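You operate a simulated robot arm through the tools that you are given. There is no shell and no other tool. Be economical: measure what you need, move in short steps, check, and stop when the job is done.

Carry out the task below with a simulated robot arm. There is one attempt and no reset: what you move stays moved.

Task
Lap the scale off the valve seat with paste on the lapping stick.
Fine: stand the stick back, wipe the paste smear off the jig and put the green cloth back.

Only the result counts: the job must be done as asked and must still hold three seconds after the hand-in. Knocking over, shifting, dropping, spilling or breaking anything else fails it.

Robot
A 6-joint arm with a two-finger parallel gripper, fixed in place. Base frame: the origin is at the foot of the arm, x ahead of it, y to its left, z up; the work surface is at about z = 0. Units: mm, degrees, N and s.
With the tool pointing down near the work surface it reaches from about 140 to 580 mm from the base axis. Its first joint turns from -66.0 to 66.0 degrees. Payload 2.1 kg.
The tool frame sits at the grasp point between the pads (the TCP): z along the fingers, y along the line on which they close. The tips reach 30 mm beyond it. The gripper opens to 94 mm. The fingers are 28 mm wide and 10 mm thick; the gripper's body (50 by 96 mm) begins 55 mm behind the TCP.
Orientation is told as [roll, pitch, yaw] about the base's x, y, z axes, in that order, counted from this pose: with the fingers straight down and closing along the base's y, the tool's x points along the base's -x, its y along +y and its z along -z.

Tools
- The arm moves only by the tool jog_arm. Its argument "plan" is a list of rows, each a list of 7 numbers: the closure in counts, from 0 (fully open) to 255 (shut), then the shift along the tool's x, y, z in mm, then the turn, a rotation vector about the tool's x, y, z in degrees. In form: [[claw, dx, dy, dz, ax, ay, az], ...]. A call has 1 to 10 rows; each row shifts and turns the commanded pose from where the row before left it, along the tool's axes as they then stand. Rows are played at 5 a second. More than 50 mm and 8.6 degrees between two rows, or a gripper value outside its range, and nothing of the call is played. A pose out of reach is approached as far as the arm can. The call stops where the force on the tool passes 40 N (or 10 N more than at its start, if that is more) or the arm is blocked; 0.2 s more then pass. Each finger travels about 72 mm/s and halts on what it meets, pressing with about 23 N; the grip force reading is that of the motor and also rises with nothing between the fingers. The clock runs only during rows and for 0.2 s after the last one: add rows that do not move to give the fingers time. It gives the time, the measured TCP pose, the force on the tool (base axes), the opening and the grip force at its end, in the units of the frame above (readings bear some noise).
- Cameras (640 x 400 px; columns grow to the right, rows downward): "scene" is fixed at [60.1, -371.9, 499.7]; the picture's right is [0.75, -0.66, 0.00], its down [-0.28, -0.32, -0.90] and it looks along [0.59, 0.68, -0.43] (base axes); focal length 294 px, centre (320, 200). "wrist" rides on the gripper at [-37, 0, -58] in the tool frame; the picture's right is [0.00, -1.00, 0.00], its down [0.97, 0.00, -0.24] and it looks along [0.24, 0.00, 0.97] (tool axes); focal length 218 px, centre (320, 200).
- snapshot(camera): a new picture of that camera. It takes no simulated time.
- probe_pixels(camera, pixels): for up to 12 pixels [column, row] of the newest picture of that camera ("zoom" is the newest enlarged one), the place [x, y, z] in the base frame of the surface seen there, good to about 2 mm. It takes no simulated time.
- inspect(camera, box): a new picture of the part [left, top, right, bottom] of that camera's present view, enlarged. It takes no simulated time.
- close_job(): hands the job in; it is judged then, once.

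Work in short steps. Measure before you move; look again where a grasp or a placing could have gone wrong, and mend it. You have 80 turns and 46 pictures in all, those below and enlarged ones among them. Open the gripper and draw the arm clear of the work before you hand the job in, unless the task says otherwise; then end with one line.

The tools are called after ">>>" by a JSON object that holds its "op" and its "data". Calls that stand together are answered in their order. jog_arm: Moves the arm, as the interface text tells. Its arguments: {"type":"object","properties":{"plan":{"type":"array","items":{"type":"array","items":{"type":"number"}}}},"required":["plan"]} The other tools are called the same way: snapshot (camera) takes a picture; probe_pixels (camera, pixels) gives the place of the surface under pixels of a picture; inspect (camera, box) takes an enlarged picture of a part of a camera's view; close_job () hands the job in.

At the start:

```text
time: 0.0
tcp_pos: [306.8, 87.4, 413.2]
tcp_rot: [0.2, -0.1, 0.0]
wrist_force: [-0.3, 0.1, -0.6]
gripper_width: 94.1
grasp_force: 0.1
```

scene: 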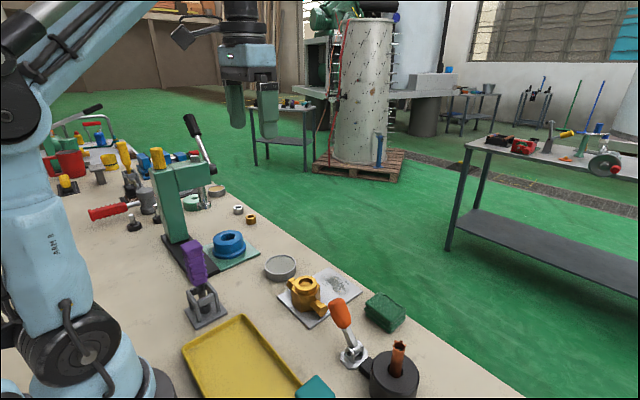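
wrist: 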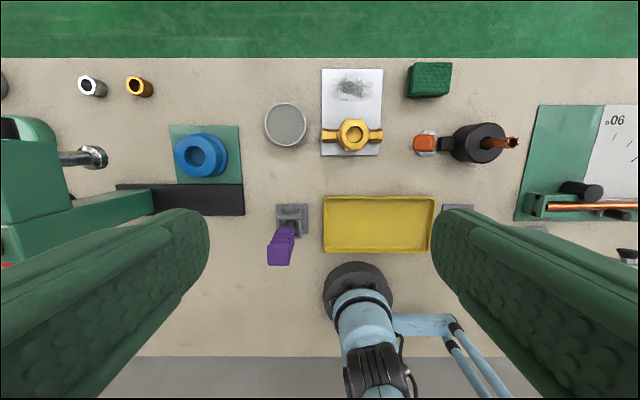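

The pictures show a brass valve on a plate near wrist (353,135), a grey tin at (285,125), a purple handle at (282,245), a green cloth block at (430,80). I enlarge these to understand them.

>>> {"op": "inspect", "data": {"camera": "scene", "box": [160, 220, 440, 400]}}

>>> {"op": "inspect", "data": {"camera": "wrist", "box": [240, 50, 540, 270]}}

```text
2.22 times, centred on (300, 310) of scene
```

zoom: 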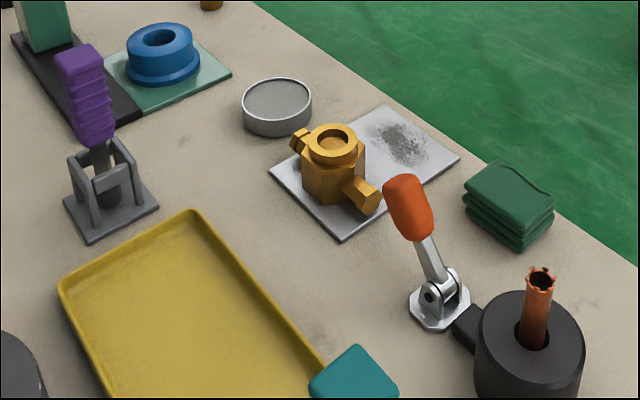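

```text
1.82 times, centred on (390, 160) of wrist
```

zoom: 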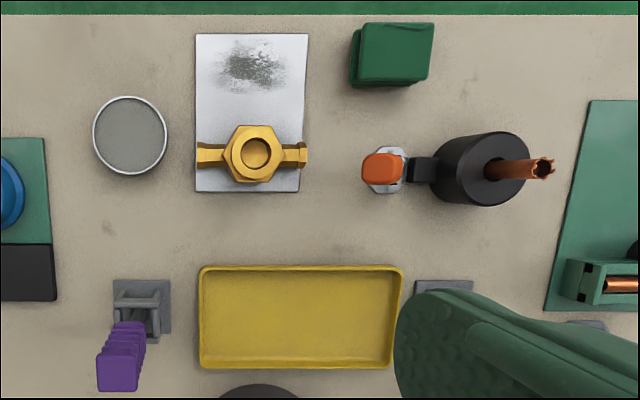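

Purple stick leans in a rest; the grey tin holds paste; the valve bore faces up. I probe key spots in both views.

>>> {"op": "probe_pixels", "data": {"camera": "wrist", "pixels": [[352, 134], [352, 122], [337, 134], [367, 134], [285, 125], [265, 125], [352, 88], [430, 80], [280, 258], [290, 235], [292, 212], [378, 225]]}}

>>> {"op": "inspect", "data": {"camera": "scene", "box": [165, 225, 265, 335]}}

>>> {"op": "inspect", "data": {"camera": "scene", "box": [260, 240, 420, 340]}}

```text
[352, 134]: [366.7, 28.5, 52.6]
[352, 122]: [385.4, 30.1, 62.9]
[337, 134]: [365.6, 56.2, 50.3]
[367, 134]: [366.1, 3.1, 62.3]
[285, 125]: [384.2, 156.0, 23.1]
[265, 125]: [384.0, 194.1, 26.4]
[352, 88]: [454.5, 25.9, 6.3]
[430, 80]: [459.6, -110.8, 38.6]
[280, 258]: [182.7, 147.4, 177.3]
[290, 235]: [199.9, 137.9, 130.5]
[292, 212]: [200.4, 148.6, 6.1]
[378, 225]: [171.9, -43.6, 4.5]
```

```text
3.64 times, centred on (215, 280) of scene
```

zoom: 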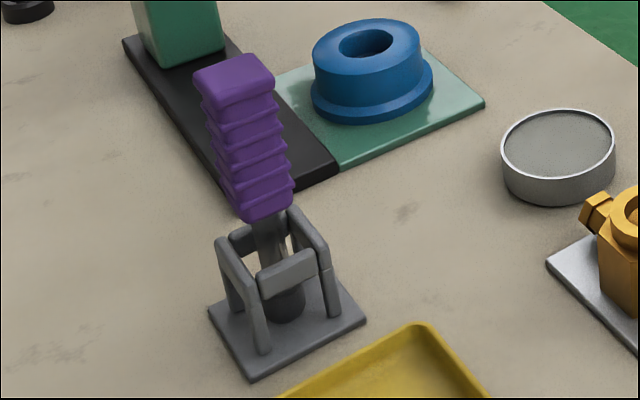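

```text
4.00 times, centred on (340, 290) of scene
```

zoom: 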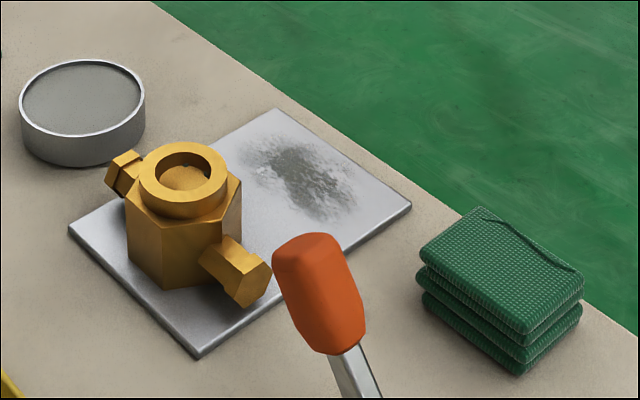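

Now I probe the stick, rest, valve rim and tin through the scene camera.

>>> {"op": "probe_pixels", "data": {"camera": "scene", "pixels": [[191, 246], [186, 251], [194, 266], [200, 283], [203, 290], [206, 307], [205, 314], [197, 297], [207, 299], [191, 322], [225, 308], [212, 283]]}}

>>> {"op": "probe_pixels", "data": {"camera": "zoom", "pixels": [[183, 149], [220, 170], [180, 208], [145, 180], [183, 180], [183, 160], [82, 65], [25, 100], [83, 133], [140, 90], [85, 100], [500, 260]]}}

```text
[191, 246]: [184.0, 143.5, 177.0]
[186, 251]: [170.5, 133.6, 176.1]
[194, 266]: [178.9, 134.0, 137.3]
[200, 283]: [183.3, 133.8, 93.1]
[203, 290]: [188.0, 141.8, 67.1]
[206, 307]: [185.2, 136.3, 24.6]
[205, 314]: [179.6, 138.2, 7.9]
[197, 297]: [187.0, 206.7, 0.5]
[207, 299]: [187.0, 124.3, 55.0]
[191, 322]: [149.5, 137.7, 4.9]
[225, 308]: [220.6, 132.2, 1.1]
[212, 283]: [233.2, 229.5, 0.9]
```

```text
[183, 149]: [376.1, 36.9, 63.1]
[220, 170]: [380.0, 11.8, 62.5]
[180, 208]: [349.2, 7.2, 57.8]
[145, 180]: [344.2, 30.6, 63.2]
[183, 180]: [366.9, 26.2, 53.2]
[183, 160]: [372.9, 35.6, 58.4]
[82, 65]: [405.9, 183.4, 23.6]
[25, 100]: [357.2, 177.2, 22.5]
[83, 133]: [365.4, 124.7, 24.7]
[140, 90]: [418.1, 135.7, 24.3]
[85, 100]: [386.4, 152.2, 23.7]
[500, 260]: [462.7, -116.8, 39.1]
```

The stick stands vertical at about (187,143), handle z 88–177. I go above it, staying high, and look.

>>> {"op": "jog_arm", "data": {"plan": [[0, 40, 19, 20, 0, 0, 0], [0, 40, 19, 20, 0, 0, 0], [0, 40, 18, 30, 0, 0, 0], [0, 0, 0, 0, 0, 0, 0]]}}

>>> {"op": "snapshot", "data": {"camera": "wrist"}}

>>> {"op": "snapshot", "data": {"camera": "scene"}}

```text
refused: row 3 steps farther than a row can; nothing moved
```

```text
39 pictures are left
```

wrist: 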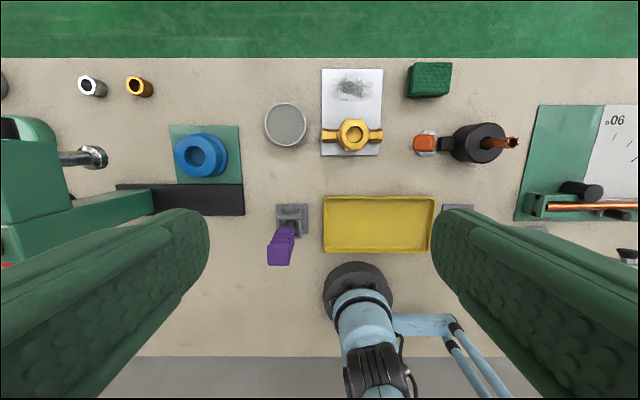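

```text
38 pictures are left
```

scene: 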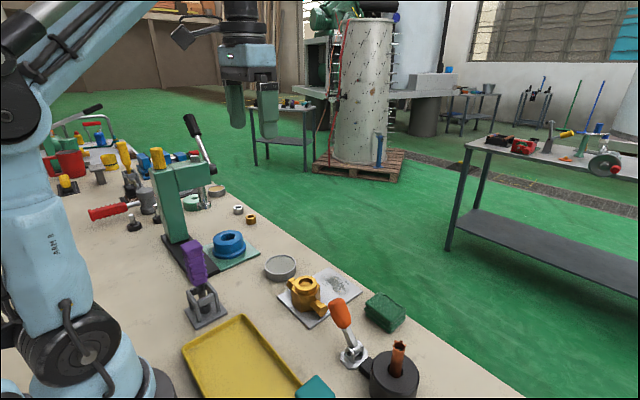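

The row was too long; I repeat it with smaller rows.

>>> {"op": "jog_arm", "data": {"plan": [[0, 30, 14, 20, 0, 0, 0], [0, 30, 14, 20, 0, 0, 0], [0, 30, 14, 20, 0, 0, 0], [0, 30, 14, 20, 0, 0, 0], [0, 0, 0, 0, 0, 0, 0]]}}

>>> {"op": "snapshot", "data": {"camera": "wrist"}}

```text
time: 1.2
tcp_pos: [188.2, 143.3, 332.0]
tcp_rot: [0.1, -0.1, 0.1]
wrist_force: [0.8, 0.6, 0.5]
gripper_width: 94.1
grasp_force: 0.1
```

```text
37 pictures are left
```

wrist: 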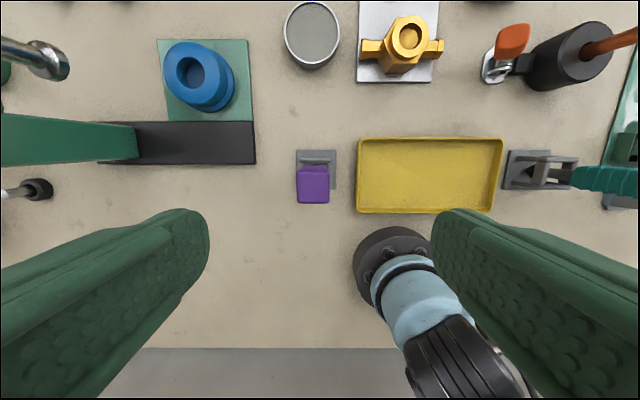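

The handle top is square, columns 298–329, rows 167–203. I probe it and the valve from here.

>>> {"op": "probe_pixels", "data": {"camera": "wrist", "pixels": [[313, 185], [301, 185], [326, 185], [313, 170], [313, 200], [410, 38], [405, 20], [312, 35], [312, 5], [288, 35], [336, 35], [205, 80]]}}

>>> {"op": "inspect", "data": {"camera": "wrist", "box": [280, 140, 350, 210]}}

```text
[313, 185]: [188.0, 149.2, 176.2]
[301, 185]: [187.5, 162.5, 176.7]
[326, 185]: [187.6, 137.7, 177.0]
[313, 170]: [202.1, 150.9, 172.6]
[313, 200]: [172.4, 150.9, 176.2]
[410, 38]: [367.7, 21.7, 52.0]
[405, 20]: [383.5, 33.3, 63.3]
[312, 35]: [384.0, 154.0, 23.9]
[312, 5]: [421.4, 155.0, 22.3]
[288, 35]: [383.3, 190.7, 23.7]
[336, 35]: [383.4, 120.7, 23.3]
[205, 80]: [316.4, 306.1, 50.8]
```

```text
5.71 times, centred on (315, 175) of wrist
```

zoom: 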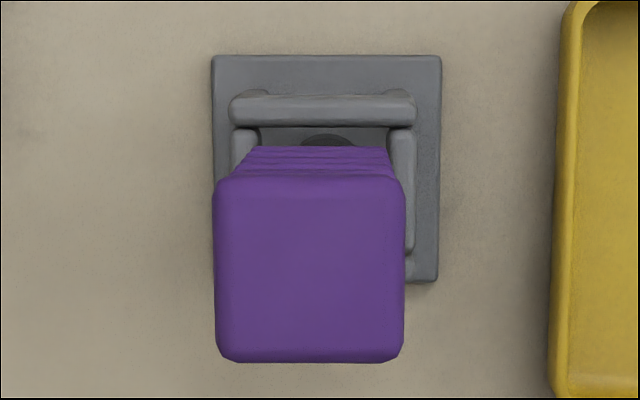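

Handle centre is (187.5,149.5), about 30 mm square, aligned with the gripper. I descend to z≈138 and close.

>>> {"op": "jog_arm", "data": {"plan": [[0, 0.7, 6.2, 45, 0, 0, 0], [0, 0, 0, 45, 0, 0, 0], [0, 0, 0, 45, 0, 0, 0], [0, 0, 0, 40, 0, 0, 0], [0, 0, 0, 19, 0, 0, 0], [0, 0, 0, 0, 0, 0, 0], [130, 0, 0, 0, 0, 0, 0], [255, 0, 0, 0, 0, 0, 0], [255, 0, 0, 0, 0, 0, 0], [255, 0, 0, 0, 0, 0, 0]]}}

>>> {"op": "snapshot", "data": {"camera": "scene"}}

```text
time: 3.4
tcp_pos: [186.4, 150.3, 139.8]
tcp_rot: [0.1, -0.1, 0.2]
wrist_force: [-0.5, -0.3, 0.0]
gripper_width: 34.0
grasp_force: 22.8
```

```text
35 pictures are left
```

scene: 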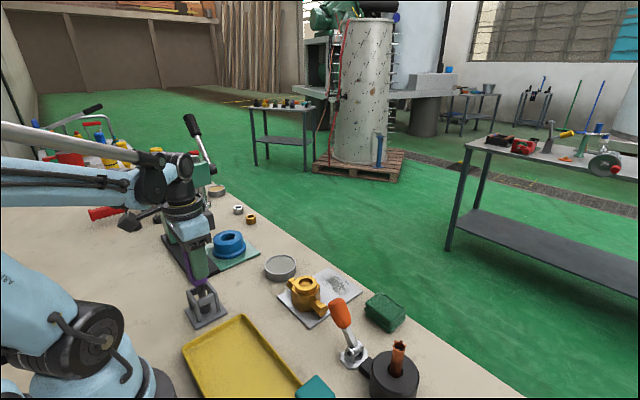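

Gripped at 34 mm. I lift straight up 120 mm and look at the lap foot.

>>> {"op": "jog_arm", "data": {"plan": [[255, 0, 0, -10, 0, 0, 0], [255, 0, 0, -30, 0, 0, 0], [255, 0, 0, -40, 0, 0, 0], [255, 0, 0, -40, 0, 0, 0], [255, 0, 0, 0, 0, 0, 0]]}}

>>> {"op": "inspect", "data": {"camera": "scene", "box": [130, 180, 290, 340]}}

```text
time: 4.6
tcp_pos: [186.1, 148.5, 260.0]
tcp_rot: [0.1, -0.1, 0.1]
wrist_force: [0.5, -0.4, -1.2]
gripper_width: 34.1
grasp_force: 22.7
```

```text
2.50 times, centred on (210, 260) of scene
```

zoom: 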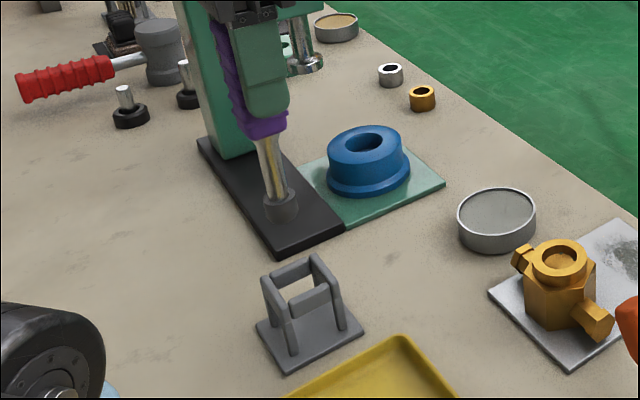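

A second tin with tan content lies further left (scene ≈(215,190)); I compare before choosing, and probe the lap foot.

>>> {"op": "probe_pixels", "data": {"camera": "zoom", "pixels": [[280, 218], [266, 205], [296, 205], [268, 160], [262, 132], [335, 25], [280, 198]]}}

>>> {"op": "inspect", "data": {"camera": "scene", "box": [40, 120, 300, 290]}}

```text
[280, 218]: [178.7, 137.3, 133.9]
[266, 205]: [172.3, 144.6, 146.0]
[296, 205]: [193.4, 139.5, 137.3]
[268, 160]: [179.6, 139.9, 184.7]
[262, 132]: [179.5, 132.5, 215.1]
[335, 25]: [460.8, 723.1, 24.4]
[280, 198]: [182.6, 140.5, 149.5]
```

```text
2.35 times, centred on (170, 205) of scene
```

zoom: 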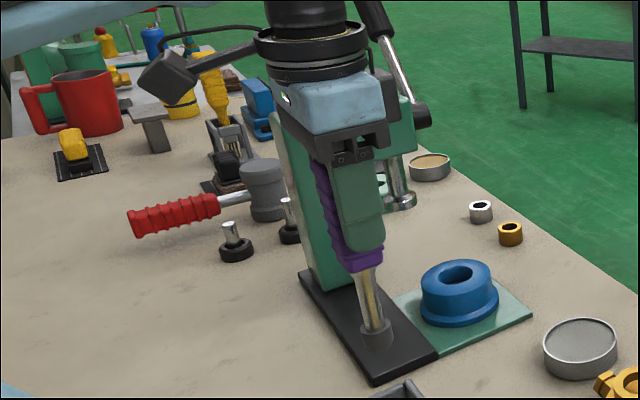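

The tan tin is out of reach, and grey matches the smear, so the grey tin at (384,155) is the paste. I move the stick over it at present height.

>>> {"op": "jog_arm", "data": {"plan": [[255, -40, 1.5, 0, 0, 0, 0], [255, -40, 1.5, 0, 0, 0, 0], [255, -40, 1.5, 0, 0, 0, 0], [255, -40, 1, 0, 0, 0, 0], [255, -37, 1, 0, 0, 0, 0], [255, 0, 0, 30, 0, 0, 0], [255, 0, 0, 30, 0, 0, 0], [255, 0, 0, 0, 0, 0, 0]]}}

>>> {"op": "snapshot", "data": {"camera": "wrist"}}

>>> {"op": "inspect", "data": {"camera": "scene", "box": [240, 210, 350, 320]}}

```text
time: 6.4
tcp_pos: [384.2, 156.9, 198.4]
tcp_rot: [0.1, -0.1, 0.1]
wrist_force: [0.1, 0.9, -1.6]
gripper_width: 34.1
grasp_force: 22.9
```

```text
32 pictures are left
```

wrist: 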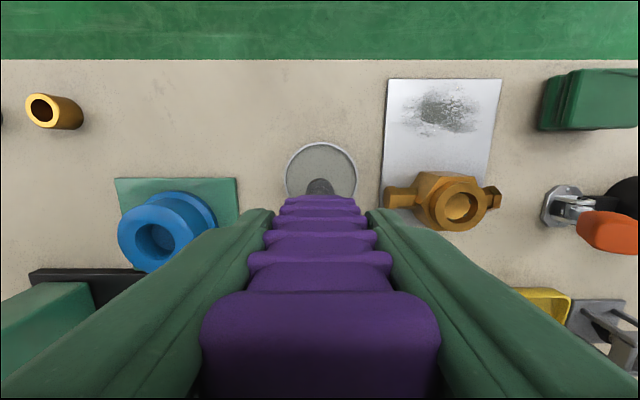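

```text
3.64 times, centred on (295, 265) of scene
```

zoom: 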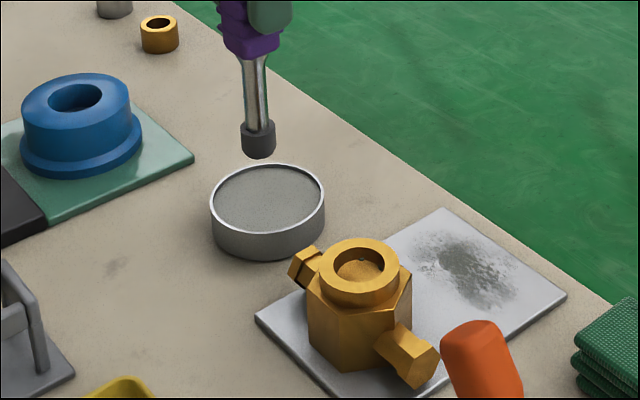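

The lap hangs above the tin with its bottom near z 65; paste surface z≈23.5. I lower it slowly onto the paste.

>>> {"op": "jog_arm", "data": {"plan": [[255, 0, 0, 20, 0, 0, 0], [255, 0, 0, 15, 0, 0, 0], [255, 0, 0, 4, 0, 0, 0], [255, 0, 0, 2, 0, 0, 0], [255, 0, 0, 2, 0, 0, 0], [255, 0, 0, 0, 0, 0, 0]]}}

>>> {"op": "inspect", "data": {"camera": "scene", "box": [250, 220, 320, 290]}}

```text
time: 7.8
tcp_pos: [384.0, 156.3, 156.8]
tcp_rot: [0.2, -0.2, 0.1]
wrist_force: [0.1, 0.8, -1.6]
gripper_width: 34.1
grasp_force: 22.8
```

```text
5.71 times, centred on (285, 255) of scene
```

zoom: 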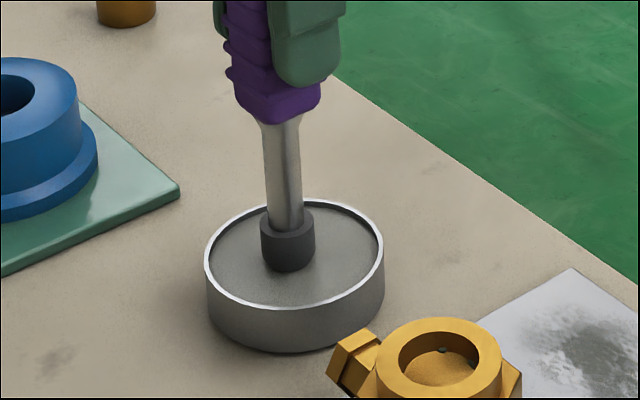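

The lap is about at the paste surface with no force; I press down 4 mm more with a small twist.

>>> {"op": "jog_arm", "data": {"plan": [[255, 0, 0, 1.5, 0, 0, 0], [255, 0, 0, 1.5, 0, 0, 0], [255, 0, 0, 1, 0, 0, 0], [255, 0, 0, 0, 0, 0, 6], [255, 0, 0, 0, 0, 0, -6], [255, 0, 0, 0, 0, 0, 0]]}}

>>> {"op": "inspect", "data": {"camera": "scene", "box": [250, 220, 320, 290]}}

```text
time: 9.2
tcp_pos: [384.2, 157.3, 154.3]
tcp_rot: [0.2, -0.1, 0.2]
wrist_force: [0.6, 0.6, -1.5]
gripper_width: 34.1
grasp_force: 23.1
```

```text
5.71 times, centred on (285, 255) of scene
```

zoom: 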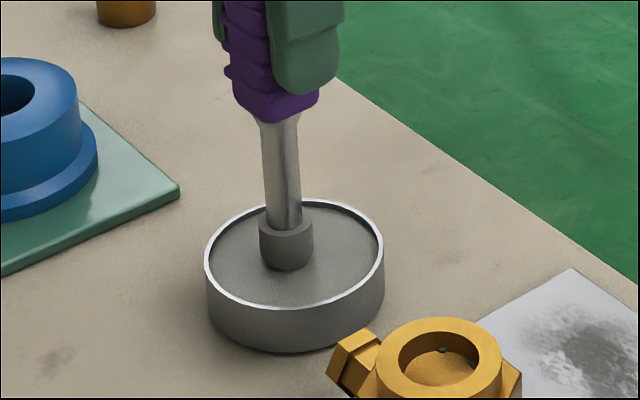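

The lap turned light grey, so it carries paste. I lift and move over the bore at about (364,25), staying above it.

>>> {"op": "jog_arm", "data": {"plan": [[255, 0, 0, -30, 0, 0, 0], [255, 0, 0, -45, 0, 0, 0], [255, 5, -33, 0, 0, 0, 0], [255, 5, -33, 0, 0, 0, 0], [255, 5, -33, 0, 0, 0, 0], [255, 5, -33, 0, 0, 0, 0], [255, 0, 0, 18, 0, 0, 0], [255, 0, 0, 0, 0, 0, 0]]}}

>>> {"op": "inspect", "data": {"camera": "scene", "box": [270, 230, 350, 310]}}

>>> {"op": "snapshot", "data": {"camera": "wrist"}}

```text
time: 11.0
tcp_pos: [364.8, 23.8, 211.0]
tcp_rot: [0.1, -0.1, 0.1]
wrist_force: [0.6, -0.3, -1.5]
gripper_width: 33.9
grasp_force: 22.7
```

```text
5.00 times, centred on (310, 270) of scene
```

zoom: 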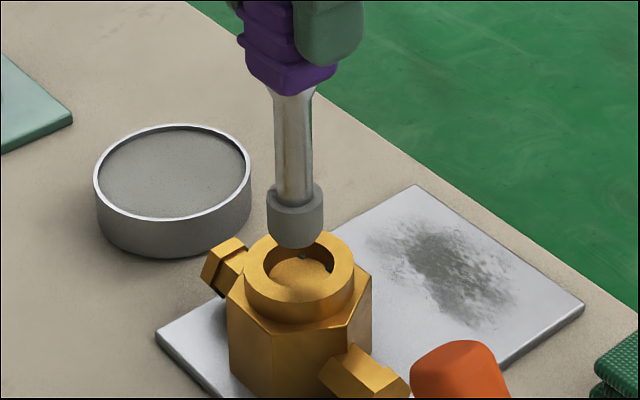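

```text
27 pictures are left
```

wrist: 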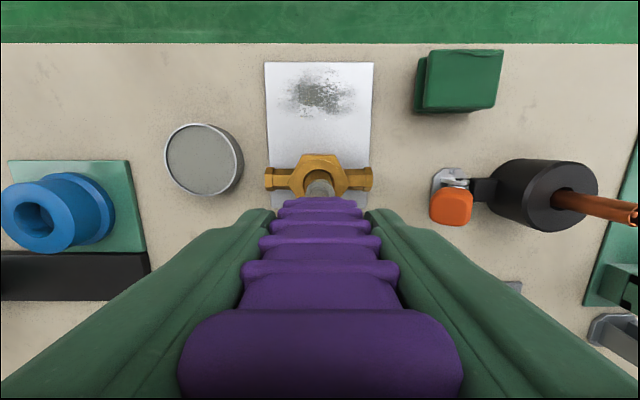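

Lap and bore line up (zoom columns 296 vs 298; wrist 319 vs 318). I lower into the bore in small steps.

>>> {"op": "jog_arm", "data": {"plan": [[255, 0, 0, 12, 0, 0, 0], [255, 0, 0, 6, 0, 0, 0], [255, 0, 0, 3, 0, 0, 0], [255, 0, 0, 2, 0, 0, 0], [255, 0, 0, 1, 0, 0, 0], [255, 0, 0, 0, 0, 0, 0]]}}

>>> {"op": "inspect", "data": {"camera": "scene", "box": [275, 240, 345, 310]}}

```text
time: 12.4
tcp_pos: [364.6, 24.1, 185.3]
tcp_rot: [0.0, 0.0, 0.1]
wrist_force: [2.3, 0.2, -1.9]
gripper_width: 34.2
grasp_force: 22.7
```

```text
5.71 times, centred on (310, 275) of scene
```

zoom: 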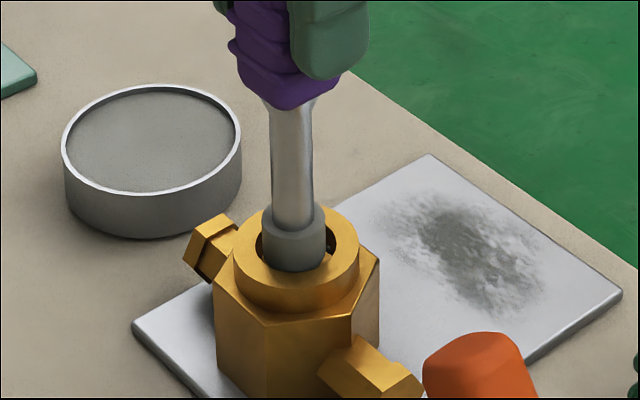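

The lap is in the bore, with a slight +x force suggesting it sits close to the near wall. I shift +x 2 mm and go on down gently.

>>> {"op": "jog_arm", "data": {"plan": [[255, -2, 1, 0, 0, 0, 0], [255, 0, 0, 0, 0, 0, 0], [255, 0, 0, 1, 0, 0, 0], [255, 0, 0, 0, 0, 0, 0]]}}

```text
time: 13.4
tcp_pos: [366.1, 24.7, 184.5]
tcp_rot: [0.0, 0.0, 0.2]
wrist_force: [-0.5, 0.8, -1.5]
gripper_width: 34.3
grasp_force: 23.0
```

>>> {"op": "jog_arm", "data": {"plan": [[255, 0, 0, 1, 0, 0, 0], [255, 0, 0, 0, 0, 0, 0], [255, 0, 0, 1, 0, 0, 0], [255, 0, 0, 0, 0, 0, 0]]}}

```text
time: 14.4
tcp_pos: [366.7, 25.6, 182.8]
tcp_rot: [0.1, -0.1, 0.1]
wrist_force: [0.2, -0.2, -1.1]
gripper_width: 34.2
grasp_force: 23.1
```

No contact yet; I continue down in 1 mm steps.

>>> {"op": "jog_arm", "data": {"plan": [[255, 0, 0, 1, 0, 0, 0], [255, 0, 0, 1, 0, 0, 0], [255, 0, 0, 1, 0, 0, 0], [255, 0, 0, 0, 0, 0, 0]]}}

>>> {"op": "inspect", "data": {"camera": "scene", "box": [275, 240, 345, 310]}}

```text
time: 15.4
tcp_pos: [366.0, 25.6, 180.7]
tcp_rot: [0.0, 0.0, 0.1]
wrist_force: [0.1, -0.5, -1.9]
gripper_width: 34.1
grasp_force: 22.9
```

```text
5.71 times, centred on (310, 275) of scene
```

zoom: 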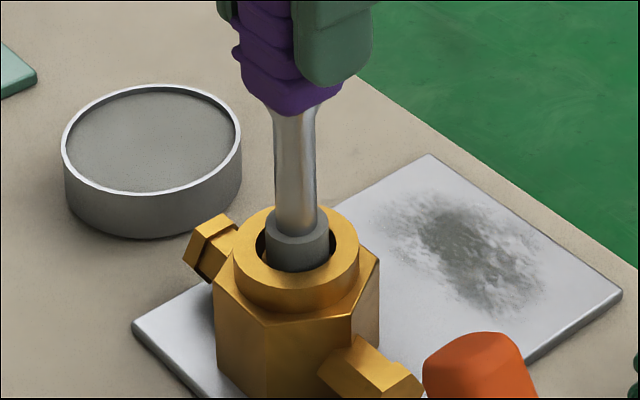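

Now well centred in the bore; still no contact, so I go on down.

>>> {"op": "jog_arm", "data": {"plan": [[255, 0, 0, 1, 0, 0, 0], [255, 0, 0, 1, 0, 0, 0], [255, 0, 0, 1, 0, 0, 0], [255, 0, 0, 1, 0, 0, 0], [255, 0, 0, 0, 0, 0, 0]]}}

```text
time: 16.6
tcp_pos: [367.3, 24.8, 175.5]
tcp_rot: [0.0, -0.1, 0.2]
wrist_force: [-0.4, 2.5, 30.8]
gripper_width: 34.3
grasp_force: 22.8
```

Contact at about 32 N. I ease off slightly and then lap by twisting back and forth.

>>> {"op": "jog_arm", "data": {"plan": [[255, 0, 0, -0.6, 0, 0, 0], [255, 0, 0, 0, 0, 0, 0]]}}

```text
time: 17.2
tcp_pos: [366.0, 24.3, 175.4]
tcp_rot: [0.1, -0.2, 0.2]
wrist_force: [0.9, 0.7, 6.5]
gripper_width: 34.1
grasp_force: 23.0
```

Contact is now about 8 N. I twist out and back.

>>> {"op": "jog_arm", "data": {"plan": [[255, 0, 0, 0, 0, 0, 8], [255, 0, 0, 0, 0, 0, 8], [255, 0, 0, 0, 0, 0, 8], [255, 0, 0, 0, 0, 0, 8], [255, 0, 0, 0, 0, 0, 8], [255, 0, 0, 0, 0, 0, -8], [255, 0, 0, 0, 0, 0, -8], [255, 0, 0, 0, 0, 0, -8], [255, 0, 0, 0, 0, 0, -8], [255, 0, 0, 0, 0, 0, -8]]}}

>>> {"op": "jog_arm", "data": {"plan": [[255, 0, 0, 0, 0, 0, -8], [255, 0, 0, 0, 0, 0, -8], [255, 0, 0, 0, 0, 0, -8], [255, 0, 0, 0, 0, 0, -8], [255, 0, 0, 0, 0, 0, -8], [255, 0, 0, 0, 0, 0, 8], [255, 0, 0, 0, 0, 0, 8], [255, 0, 0, 0, 0, 0, 8], [255, 0, 0, 0, 0, 0, 8], [255, 0, 0, 0, 0, 0, 8]]}}

```text
time: 19.4
tcp_pos: [366.5, 24.9, 176.2]
tcp_rot: [0.1, 0.1, 0.2]
wrist_force: [-2.5, 0.6, 2.9]
gripper_width: 34.0
grasp_force: 23.0
```

```text
time: 21.6
tcp_pos: [367.4, 25.6, 175.9]
tcp_rot: [0.1, 0.0, -0.1]
wrist_force: [1.0, 0.8, -1.9]
gripper_width: 34.1
grasp_force: 23.4
```

Contact force faded; I press 0.6 mm more and continue with twists and small circles.

>>> {"op": "jog_arm", "data": {"plan": [[255, 0, 0, 0.6, 0, 0, 0], [255, 0, 0, 0, 0, 0, 8], [255, 0, 0, 0, 0, 0, 8], [255, 0, 0, 0, 0, 0, 8], [255, 0, 0, 0, 0, 0, 8], [255, 0, 0, 0, 0, 0, -8], [255, 0, 0, 0, 0, 0, -8], [255, 0, 0, 0, 0, 0, -8], [255, 0, 0, 0, 0, 0, -8]]}}

>>> {"op": "jog_arm", "data": {"plan": [[255, 2, 0, 0, 0, 0, -8], [255, -2, 2, 0, 0, 0, -8], [255, -2, -2, 0, 0, 0, -8], [255, 2, -2, 0, 0, 0, -8], [255, 0, 2, 0, 0, 0, 8], [255, 2, 0, 0, 0, 0, 8], [255, -2, 2, 0, 0, 0, 8], [255, -2, -2, 0, 0, 0, 8], [255, 2, -2, 0, 0, 0, 0], [255, 0, 2, 0, 0, 0, 0]]}}

```text
time: 23.6
tcp_pos: [367.1, 25.8, 174.9]
tcp_rot: [0.2, 0.0, 0.2]
wrist_force: [-3.0, 0.4, 16.7]
gripper_width: 34.0
grasp_force: 23.0
```

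```text
time: 25.8
tcp_pos: [366.9, 23.7, 173.8]
tcp_rot: [0.0, -0.3, -0.1]
wrist_force: [1.3, -5.4, 6.5]
gripper_width: 33.9
grasp_force: 22.9
```

Good contact throughout. I lift the lap straight out and look at the seat.

>>> {"op": "jog_arm", "data": {"plan": [[255, 0, 0, -5, 0, 0, 0], [255, 0, 0, -15, 0, 0, 0], [255, 0, 0, -25, 0, 0, 0], [255, 30, 0, -20, 0, 0, 0], [255, 40, 0, -20, 0, 0, 0], [255, 0, 0, 0, 0, 0, 0]]}}

>>> {"op": "inspect", "data": {"camera": "scene", "box": [270, 240, 340, 310]}}

>>> {"op": "inspect", "data": {"camera": "wrist", "box": [260, 30, 380, 200]}}

```text
time: 27.2
tcp_pos: [294.6, 27.4, 262.8]
tcp_rot: [0.2, -0.1, 0.1]
wrist_force: [0.5, 0.0, -1.5]
gripper_width: 34.0
grasp_force: 23.3
```

```text
5.71 times, centred on (305, 275) of scene
```

zoom: 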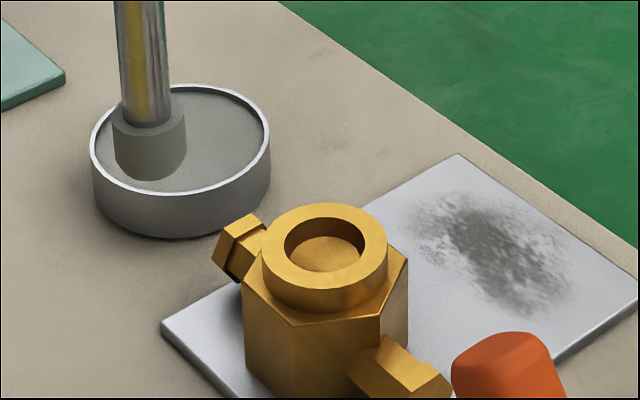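

```text
2.35 times, centred on (320, 115) of wrist
```

zoom: 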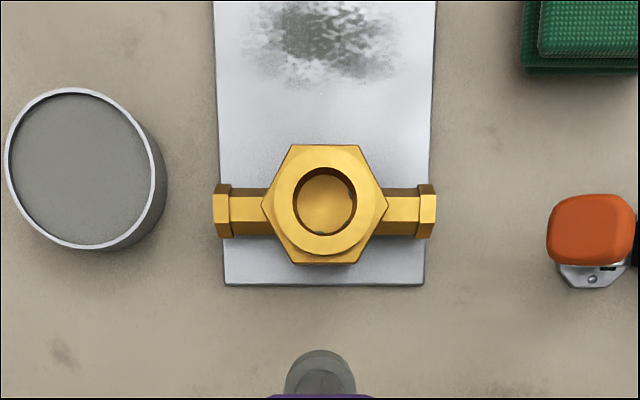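

The dark dot seen in the bore is gone in the scene view; I check tighter from the wrist for remnants.

>>> {"op": "inspect", "data": {"camera": "wrist", "box": [304, 97, 342, 133]}}

>>> {"op": "probe_pixels", "data": {"camera": "zoom", "pixels": [[320, 220], [320, 150], [270, 200], [380, 200], [320, 300]]}}

```text
11.11 times, centred on (323, 115) of wrist
```

zoom: 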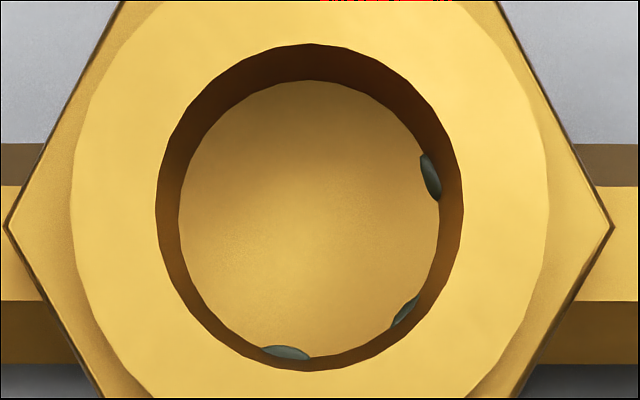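

```text
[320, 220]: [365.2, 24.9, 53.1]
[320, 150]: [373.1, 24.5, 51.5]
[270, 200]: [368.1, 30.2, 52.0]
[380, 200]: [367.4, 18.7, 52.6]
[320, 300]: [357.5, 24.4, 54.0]
```

Three dark scale patches remain on the seat's edge towards −x (285,353), −x−y (405,312) and −y (430,178). I go back in and rub with an orbit biased to those sides.

>>> {"op": "jog_arm", "data": {"plan": [[255, -40, 0, 20, 0, 0, 0], [255, -30, 0, 20, 0, 0, 0], [255, 0, 0, 20, 0, 0, 0], [255, 0, 0, 15, 0, 0, 0], [255, 0, 0, 8, 0, 0, 0], [255, 0, 0, 1, 0, 0, 0], [255, 0, 0, 0.6, 0, 0, 0], [255, 0, 0, 0, 0, 0, 0]]}}

>>> {"op": "inspect", "data": {"camera": "scene", "box": [275, 240, 345, 310]}}

```text
time: 29.0
tcp_pos: [364.8, 25.3, 175.8]
tcp_rot: [0.1, -0.1, 0.1]
wrist_force: [0.6, 0.0, -0.8]
gripper_width: 33.9
grasp_force: 23.4
```

```text
5.71 times, centred on (310, 275) of scene
```

zoom: 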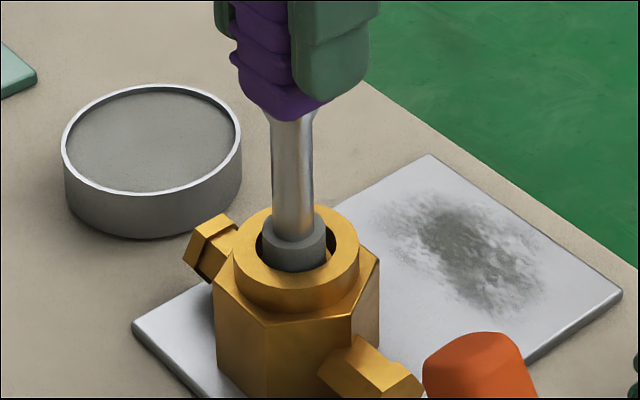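

The lap is in, slightly toward −x as desired; I press down to contact.

>>> {"op": "jog_arm", "data": {"plan": [[255, 0, 0, 0.8, 0, 0, 0], [255, 0, 0, 0.7, 0, 0, 0], [255, 0, 0, 0, 0, 0, 0]]}}

```text
time: 29.8
tcp_pos: [364.7, 26.1, 174.5]
tcp_rot: [0.1, -0.2, 0.1]
wrist_force: [0.4, -2.3, 31.3]
gripper_width: 34.1
grasp_force: 22.6
```

Contact at 32 N; I ease 0.4 mm and rub along the −x and −y sides with twists.

>>> {"op": "jog_arm", "data": {"plan": [[255, 0, 0, -0.4, 0, 0, 0], [255, 2, 0, 0, 0, 0, 8], [255, 0, -1.5, 0, 0, 0, 8], [255, -1, -1.5, 0, 0, 0, 8], [255, -1.5, -1, 0, 0, 0, 8], [255, -1, 0, 0, 0, 0, -8], [255, 1, 0, 0, 0, 0, -8], [255, 1.5, 1, 0, 0, 0, -8], [255, 1, 1.5, 0, 0, 0, -8], [255, 0, 1.5, 0, 0, 0, 0]]}}

>>> {"op": "jog_arm", "data": {"plan": [[255, 0, 0, 0.3, 0, 0, -8], [255, 0, -1.5, 0, 0, 0, -8], [255, -1, -1.5, 0, 0, 0, -8], [255, -1.5, -1, 0, 0, 0, -8], [255, -1, 0, 0, 0, 0, 8], [255, 1, 0, 0, 0, 0, 8], [255, 1.5, 1, 0, 0, 0, 8], [255, 1, 1.5, 0, 0, 0, 8], [255, 0, 1.5, 0, 0, 0, 0], [255, -2, 0, 0, 0, 0, 0]]}}

```text
time: 32.0
tcp_pos: [362.9, 23.2, 175.1]
tcp_rot: [0.0, -0.2, 0.1]
wrist_force: [8.0, 2.0, -4.9]
gripper_width: 34.4
grasp_force: 23.2
```

```text
time: 34.2
tcp_pos: [365.9, 25.1, 174.6]
tcp_rot: [0.1, -0.2, 0.1]
wrist_force: [0.8, 1.2, 0.1]
gripper_width: 33.9
grasp_force: 23.4
```

Wall contact was reached but vertical pressure faded; I press again by 0.6 mm and twist, biased gently to −x−y.

>>> {"op": "jog_arm", "data": {"plan": [[255, 1, -1, 0.6, 0, 0, 0], [255, 0, 0, 0, 0, 0, 8], [255, 0, 0, 0, 0, 0, 8], [255, 0, 0, 0, 0, 0, 8], [255, 0, 0, 0, 0, 0, 8], [255, 0, 0, 0, 0, 0, -8], [255, 0, 0, 0, 0, 0, -8], [255, 0, 0, 0, 0, 0, -8], [255, 0, 0, 0, 0, 0, -8], [255, 0, 0, 0, 0, 0, 0]]}}

>>> {"op": "jog_arm", "data": {"plan": [[255, 0, 0, 0.4, 0, 0, -8], [255, 0, -1, 0, 0, 0, -8], [255, 0, -1, 0, 0, 0, -8], [255, -1, 0, 0, 0, 0, -8], [255, -1, 0, 0, 0, 0, 8], [255, 0, 0, 0, 0, 0, 8], [255, 1, 0, 0, 0, 0, 8], [255, 1, 1, 0, 0, 0, 8], [255, 0, 1, 0, 0, 0, 0], [255, -1, 1, 0, 0, 0, 0]]}}

```text
time: 36.4
tcp_pos: [364.5, 26.0, 174.5]
tcp_rot: [0.2, -0.1, 0.3]
wrist_force: [-1.1, 8.1, 11.5]
gripper_width: 34.2
grasp_force: 22.8
```

```text
time: 38.6
tcp_pos: [366.5, 25.0, 172.9]
tcp_rot: [0.0, 0.1, 0.0]
wrist_force: [-5.2, -1.6, 5.9]
gripper_width: 34.3
grasp_force: 22.9
```

Good pressure. I lift out and check the seat again.

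>>> {"op": "jog_arm", "data": {"plan": [[255, 0, 0, -5, 0, 0, 0], [255, 0, 0, -15, 0, 0, 0], [255, 0, 0, -25, 0, 0, 0], [255, 30, 0, -20, 0, 0, 0], [255, 40, 0, -20, 0, 0, 0], [255, 0, 0, 0, 0, 0, 0]]}}

>>> {"op": "inspect", "data": {"camera": "wrist", "box": [304, 97, 342, 133]}}

```text
time: 40.0
tcp_pos: [295.1, 26.3, 259.8]
tcp_rot: [0.1, -0.1, 0.1]
wrist_force: [-1.0, 0.3, -1.1]
gripper_width: 34.2
grasp_force: 23.1
```

```text
11.11 times, centred on (323, 115) of wrist
```

zoom: 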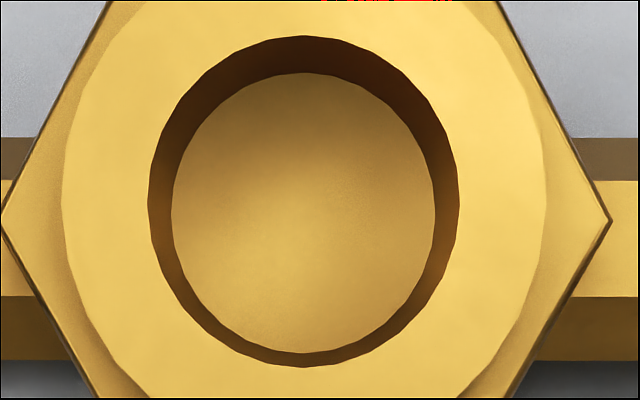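

The seat is clean. I now carry the stick back above its rest by the reversed displacement (dx +109, dy +124.5).

>>> {"op": "jog_arm", "data": {"plan": [[255, 27.25, 31.1, 0, 0, 0, 0], [255, 27.25, 31.1, 0, 0, 0, 0], [255, 27.25, 31.1, 0, 0, 0, 0], [255, 27.25, 31.2, 0, 0, 0, 0], [255, 0, 0, 30, 0, 0, 0], [255, 0, 0, 20, 0, 0, 0], [255, 0, 0, 0, 0, 0, 0]]}}

>>> {"op": "inspect", "data": {"camera": "scene", "box": [165, 245, 255, 335]}}

>>> {"op": "inspect", "data": {"camera": "wrist", "box": [270, 150, 370, 230]}}

```text
time: 41.6
tcp_pos: [186.0, 149.9, 209.9]
tcp_rot: [0.1, -0.2, 0.1]
wrist_force: [-0.2, 0.0, -2.0]
gripper_width: 33.9
grasp_force: 22.5
```

```text
4.44 times, centred on (210, 290) of scene
```

zoom: 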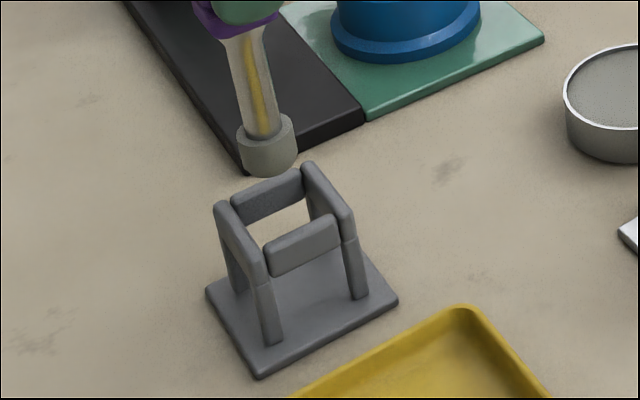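

```text
5.00 times, centred on (320, 190) of wrist
```

zoom: 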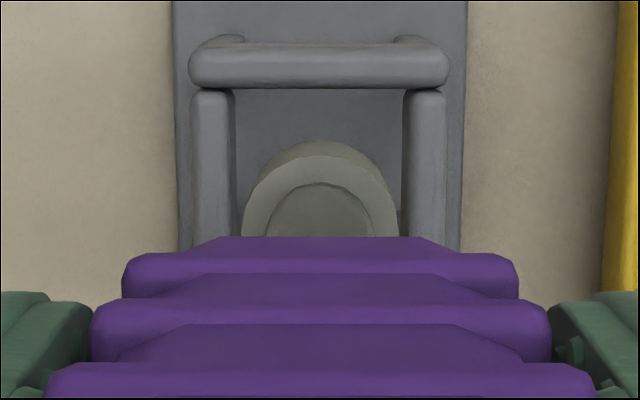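

The lap is centred over the rest's opening. I lower it, with small steps at the end.

>>> {"op": "jog_arm", "data": {"plan": [[255, 0, 0, 20, 0, 0, 0], [255, 0, 0, 25, 0, 0, 0], [255, 0, 0, 20, 0, 0, 0], [255, 0, 0, 3, 0, 0, 0], [255, 0, 0, 1, 0, 0, 0], [255, 0, 0, 0, 0, 0, 0]]}}

>>> {"op": "inspect", "data": {"camera": "scene", "box": [165, 245, 255, 335]}}

```text
time: 43.0
tcp_pos: [187.7, 149.7, 139.7]
tcp_rot: [0.1, -0.2, 0.1]
wrist_force: [0.9, 0.4, -1.4]
gripper_width: 34.1
grasp_force: 22.4
```

```text
4.44 times, centred on (210, 290) of scene
```

zoom: 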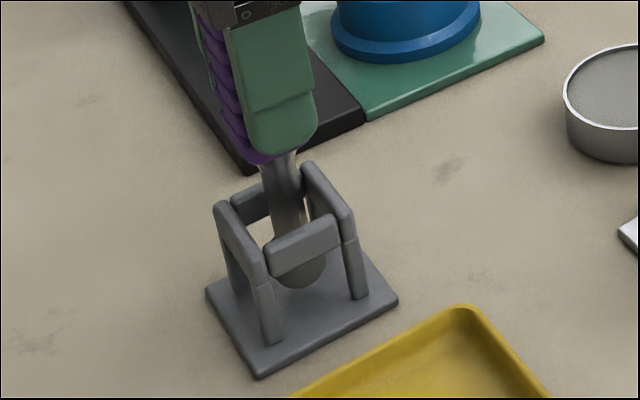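

The foot is still a few mm above the rest plate; I lower step by step to contact.

>>> {"op": "jog_arm", "data": {"plan": [[255, 0, 0, 1, 0, 0, 0], [255, 0, 0, 1, 0, 0, 0], [255, 0, 0, 1, 0, 0, 0], [255, 0, 0, 0, 0, 0, 0]]}}

```text
time: 44.0
tcp_pos: [188.7, 150.9, 136.0]
tcp_rot: [0.0, -0.1, 0.2]
wrist_force: [0.0, -0.5, -2.0]
gripper_width: 34.1
grasp_force: 23.7
```

>>> {"op": "jog_arm", "data": {"plan": [[255, 0, 0, 1, 0, 0, 0], [255, 0, 0, 0, 0, 0, 0]]}}

>>> {"op": "jog_arm", "data": {"plan": [[255, 0, 0, 0.7, 0, 0, 0], [255, 0, 0, 0, 0, 0, 0]]}}

```text
time: 44.6
tcp_pos: [188.0, 150.4, 134.0]
tcp_rot: [0.2, -0.2, 0.0]
wrist_force: [1.1, -0.2, -2.2]
gripper_width: 34.0
grasp_force: 22.7
```

```text
time: 45.2
tcp_pos: [186.5, 148.5, 134.7]
tcp_rot: [0.2, -0.2, 0.2]
wrist_force: [0.6, -0.3, -1.8]
gripper_width: 34.1
grasp_force: 23.1
```

Still no contact; I continue down gently.

>>> {"op": "jog_arm", "data": {"plan": [[255, 0, 0, 0.7, 0, 0, 0], [255, 0, 0, 0.7, 0, 0, 0], [255, 0, 0, 0, 0, 0, 0]]}}

>>> {"op": "inspect", "data": {"camera": "scene", "box": [165, 245, 255, 335]}}

```text
time: 46.0
tcp_pos: [187.6, 150.5, 133.5]
tcp_rot: [0.0, -0.1, 0.1]
wrist_force: [0.5, -0.4, -0.9]
gripper_width: 34.1
grasp_force: 23.0
```

```text
4.44 times, centred on (210, 290) of scene
```

zoom: 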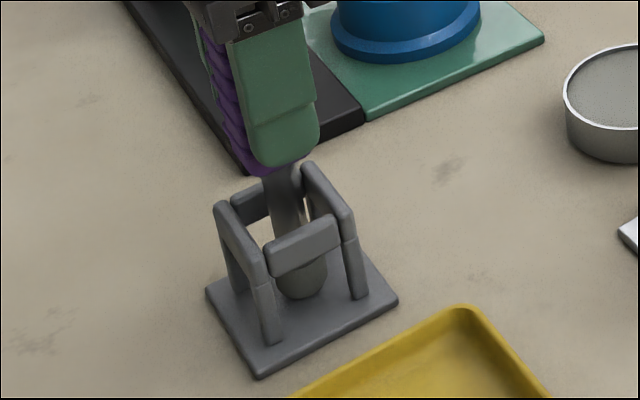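

Foot bottom at zoom row 300, nearly at the original 302. Down a bit more.

>>> {"op": "jog_arm", "data": {"plan": [[255, 0, 0, 0.6, 0, 0, 0], [255, 0, 0, 0.6, 0, 0, 0], [255, 0, 0, 0, 0, 0, 0]]}}

```text
time: 46.8
tcp_pos: [186.8, 149.2, 131.1]
tcp_rot: [0.1, -0.1, 0.1]
wrist_force: [0.3, -0.8, -2.1]
gripper_width: 33.9
grasp_force: 23.0
```

>>> {"op": "jog_arm", "data": {"plan": [[255, 0, 0, 0.6, 0, 0, 0], [255, 0, 0, 0.6, 0, 0, 0], [255, 0, 0, 0, 0, 0, 0]]}}

```text
time: 47.6
tcp_pos: [187.2, 149.9, 130.9]
tcp_rot: [0.1, -0.1, 0.1]
wrist_force: [0.2, -0.3, -1.3]
gripper_width: 34.2
grasp_force: 23.0
```

Still free; two more small steps.

>>> {"op": "jog_arm", "data": {"plan": [[255, 0, 0, 0.6, 0, 0, 0], [255, 0, 0, 0.6, 0, 0, 0], [255, 0, 0, 0, 0, 0, 0]]}}

>>> {"op": "inspect", "data": {"camera": "scene", "box": [180, 280, 240, 330]}}

```text
time: 48.4
tcp_pos: [187.0, 149.7, 129.6]
tcp_rot: [0.2, -0.2, 0.1]
wrist_force: [0.4, -0.4, -1.5]
gripper_width: 33.8
grasp_force: 23.0
```

```text
8.00 times, centred on (210, 305) of scene
```

zoom: 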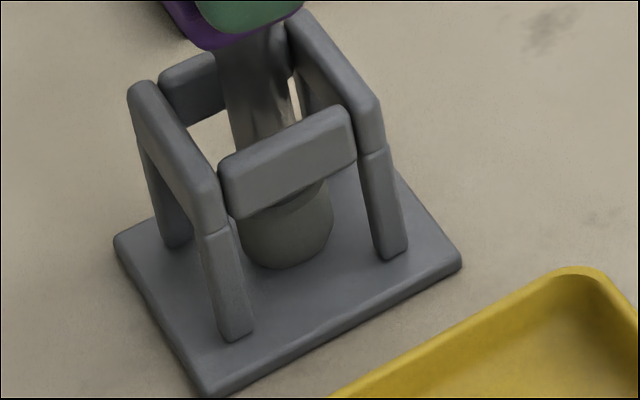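

The foot is about on the plate. I press another 1.2 mm watching force.

>>> {"op": "jog_arm", "data": {"plan": [[255, 0, 0, 0.6, 0, 0, 0], [255, 0, 0, 0.6, 0, 0, 0], [255, 0, 0, 0, 0, 0, 0]]}}

```text
time: 49.2
tcp_pos: [186.8, 149.6, 129.5]
tcp_rot: [0.1, -0.1, 0.1]
wrist_force: [-3.0, -0.6, 29.4]
gripper_width: 34.2
grasp_force: 22.6
```

Contact. I ease 0.5 mm, open gradually and rise straight up.

>>> {"op": "jog_arm", "data": {"plan": [[255, 0, 0, -0.5, 0, 0, 0], [255, 0, 0, 0, 0, 0, 0], [140, 0, 0, 0, 0, 0, 0], [60, 0, 0, 0, 0, 0, 0], [0, 0, 0, 0, 0, 0, 0], [0, 0, 0, 0, 0, 0, 0], [0, 0, 0, -30, 0, 0, 0], [0, 0, 0, -45, 0, 0, 0], [0, 0, 0, -45, 0, 0, 0], [0, 0, 0, -30, 0, 0, 0]]}}

>>> {"op": "inspect", "data": {"camera": "scene", "box": [160, 225, 260, 335]}}

```text
time: 51.4
tcp_pos: [185.0, 148.2, 278.1]
tcp_rot: [0.2, -0.2, 0.1]
wrist_force: [0.0, 0.2, 0.8]
gripper_width: 94.0
grasp_force: 0.0
```

```text
3.64 times, centred on (210, 280) of scene
```

zoom: 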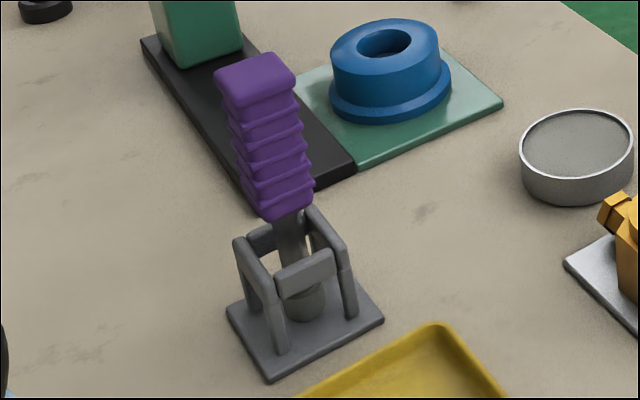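

The stick stands as before. I travel to above the cloth near (455,-113) and look.

>>> {"op": "jog_arm", "data": {"plan": [[0, -33, -32.5, 0, 0, 0, 0], [0, -33, -32.5, 0, 0, 0, 0], [0, -33, -32.5, 0, 0, 0, 0], [0, -33, -32.5, 0, 0, 0, 0], [0, -33, -32.5, 0, 0, 0, 0], [0, -33, -32.5, 0, 0, 0, 0], [0, -33, -32.5, 0, 0, 0, 0], [0, -33, -32.5, 0, 0, 0, 0], [0, -5, 0, 40, 0, 0, 0], [0, 0, 0, 30, 0, 0, 0]]}}

>>> {"op": "snapshot", "data": {"camera": "wrist"}}

```text
time: 53.6
tcp_pos: [458.5, -107.4, 209.6]
tcp_rot: [0.2, -0.2, 0.2]
wrist_force: [-0.1, -1.3, 0.2]
gripper_width: 94.2
grasp_force: 0.1
```

```text
13 pictures are left
```

wrist: 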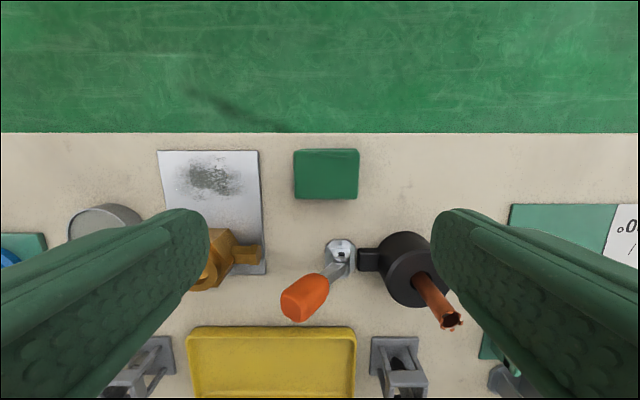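

I probe cloth edges, smear extent, plate corners and the orange handle.

>>> {"op": "probe_pixels", "data": {"camera": "wrist", "pixels": [[326, 175], [297, 175], [355, 175], [326, 153], [326, 194], [300, 300], [330, 280], [212, 162], [186, 180], [238, 180], [212, 196], [250, 250]]}}

>>> {"op": "inspect", "data": {"camera": "wrist", "box": [150, 130, 370, 270]}}

```text
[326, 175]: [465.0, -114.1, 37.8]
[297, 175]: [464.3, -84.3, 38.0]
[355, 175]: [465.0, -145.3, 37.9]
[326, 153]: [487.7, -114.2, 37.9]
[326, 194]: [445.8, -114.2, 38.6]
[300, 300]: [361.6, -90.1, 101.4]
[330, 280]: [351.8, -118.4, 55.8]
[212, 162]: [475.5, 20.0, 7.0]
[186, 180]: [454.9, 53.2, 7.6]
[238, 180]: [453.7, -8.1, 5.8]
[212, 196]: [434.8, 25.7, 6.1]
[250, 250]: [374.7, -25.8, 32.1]
```

```text
2.86 times, centred on (260, 200) of wrist
```

zoom: 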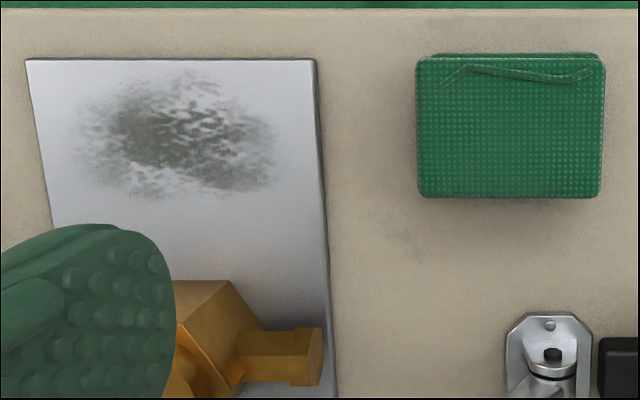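

Cloth: centre (466.5,-114.5), 46×64 mm, top z 38. I descend around it, gripping along y.

>>> {"op": "jog_arm", "data": {"plan": [[0, -8, -7, 30, 0, 0, 0], [0, 0, 0, 45, 0, 0, 0], [0, 0, 0, 45, 0, 0, 0], [0, 0, 0, 30, 0, 0, 0], [0, 0, 0, 14, 0, 0, 0], [0, 0, 0, 0, 0, 0, 0]]}}

>>> {"op": "snapshot", "data": {"camera": "wrist"}}

```text
time: 55.0
tcp_pos: [465.8, -114.0, 45.3]
tcp_rot: [0.2, 0.0, 0.1]
wrist_force: [-0.7, 0.0, 0.0]
gripper_width: 93.9
grasp_force: 0.0
```

```text
11 pictures are left
```

wrist: 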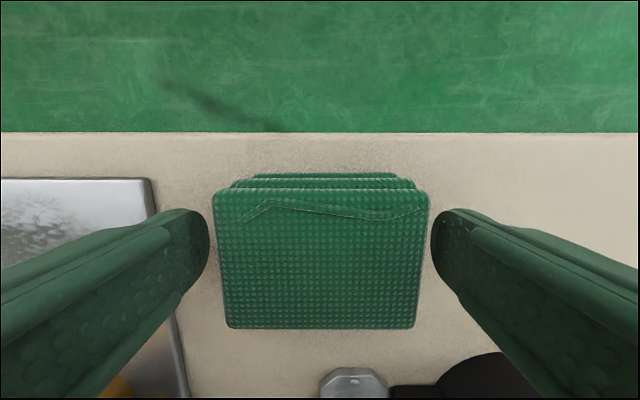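

The cloth sits between the fingers. I lower 3 mm and close.

>>> {"op": "jog_arm", "data": {"plan": [[0, 0, -0.5, 3, 0, 0, 0], [80, 0, 0, 0, 0, 0, 0], [160, 0, 0, 0, 0, 0, 0], [255, 0, 0, 0, 0, 0, 0], [255, 0, 0, 0, 0, 0, 0], [255, 0, 0, 0, 0, 0, 0]]}}

```text
time: 56.4
tcp_pos: [466.7, -117.2, 42.8]
tcp_rot: [0.1, -0.1, 0.0]
wrist_force: [0.1, 2.2, 35.1]
gripper_width: 74.6
grasp_force: 23.3
```

Unexpected: width 74.6 mm and 35 N upward. I look before going on.

>>> {"op": "inspect", "data": {"camera": "scene", "box": [330, 250, 460, 350]}}

>>> {"op": "jog_arm", "data": {"plan": [[255, 0, 0, 0, 0, 0, 0]]}}

```text
4.00 times, centred on (395, 300) of scene
```

zoom: 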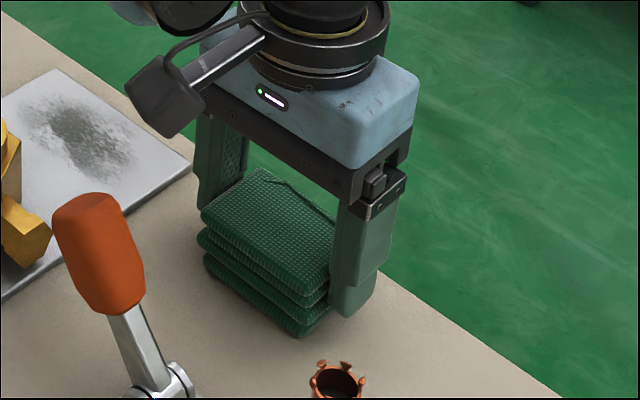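

```text
time: 56.8
tcp_pos: [465.1, -115.5, 43.3]
tcp_rot: [0.1, -0.1, 0.2]
wrist_force: [0.4, 1.3, 38.7]
gripper_width: 74.4
grasp_force: 23.4
```

It seems gripped at the wider lower folds, with the cloth pressed to the table. I raise 2 mm and see the force.

>>> {"op": "jog_arm", "data": {"plan": [[255, 0, 0, -1, 0, 0, 0], [255, 0, 0, -1, 0, 0, 0], [255, 0, 0, 0, 0, 0, 0]]}}

```text
time: 57.6
tcp_pos: [464.4, -116.5, 43.2]
tcp_rot: [0.0, -0.1, 0.0]
wrist_force: [-0.6, 0.0, -0.5]
gripper_width: 74.2
grasp_force: 23.0
```

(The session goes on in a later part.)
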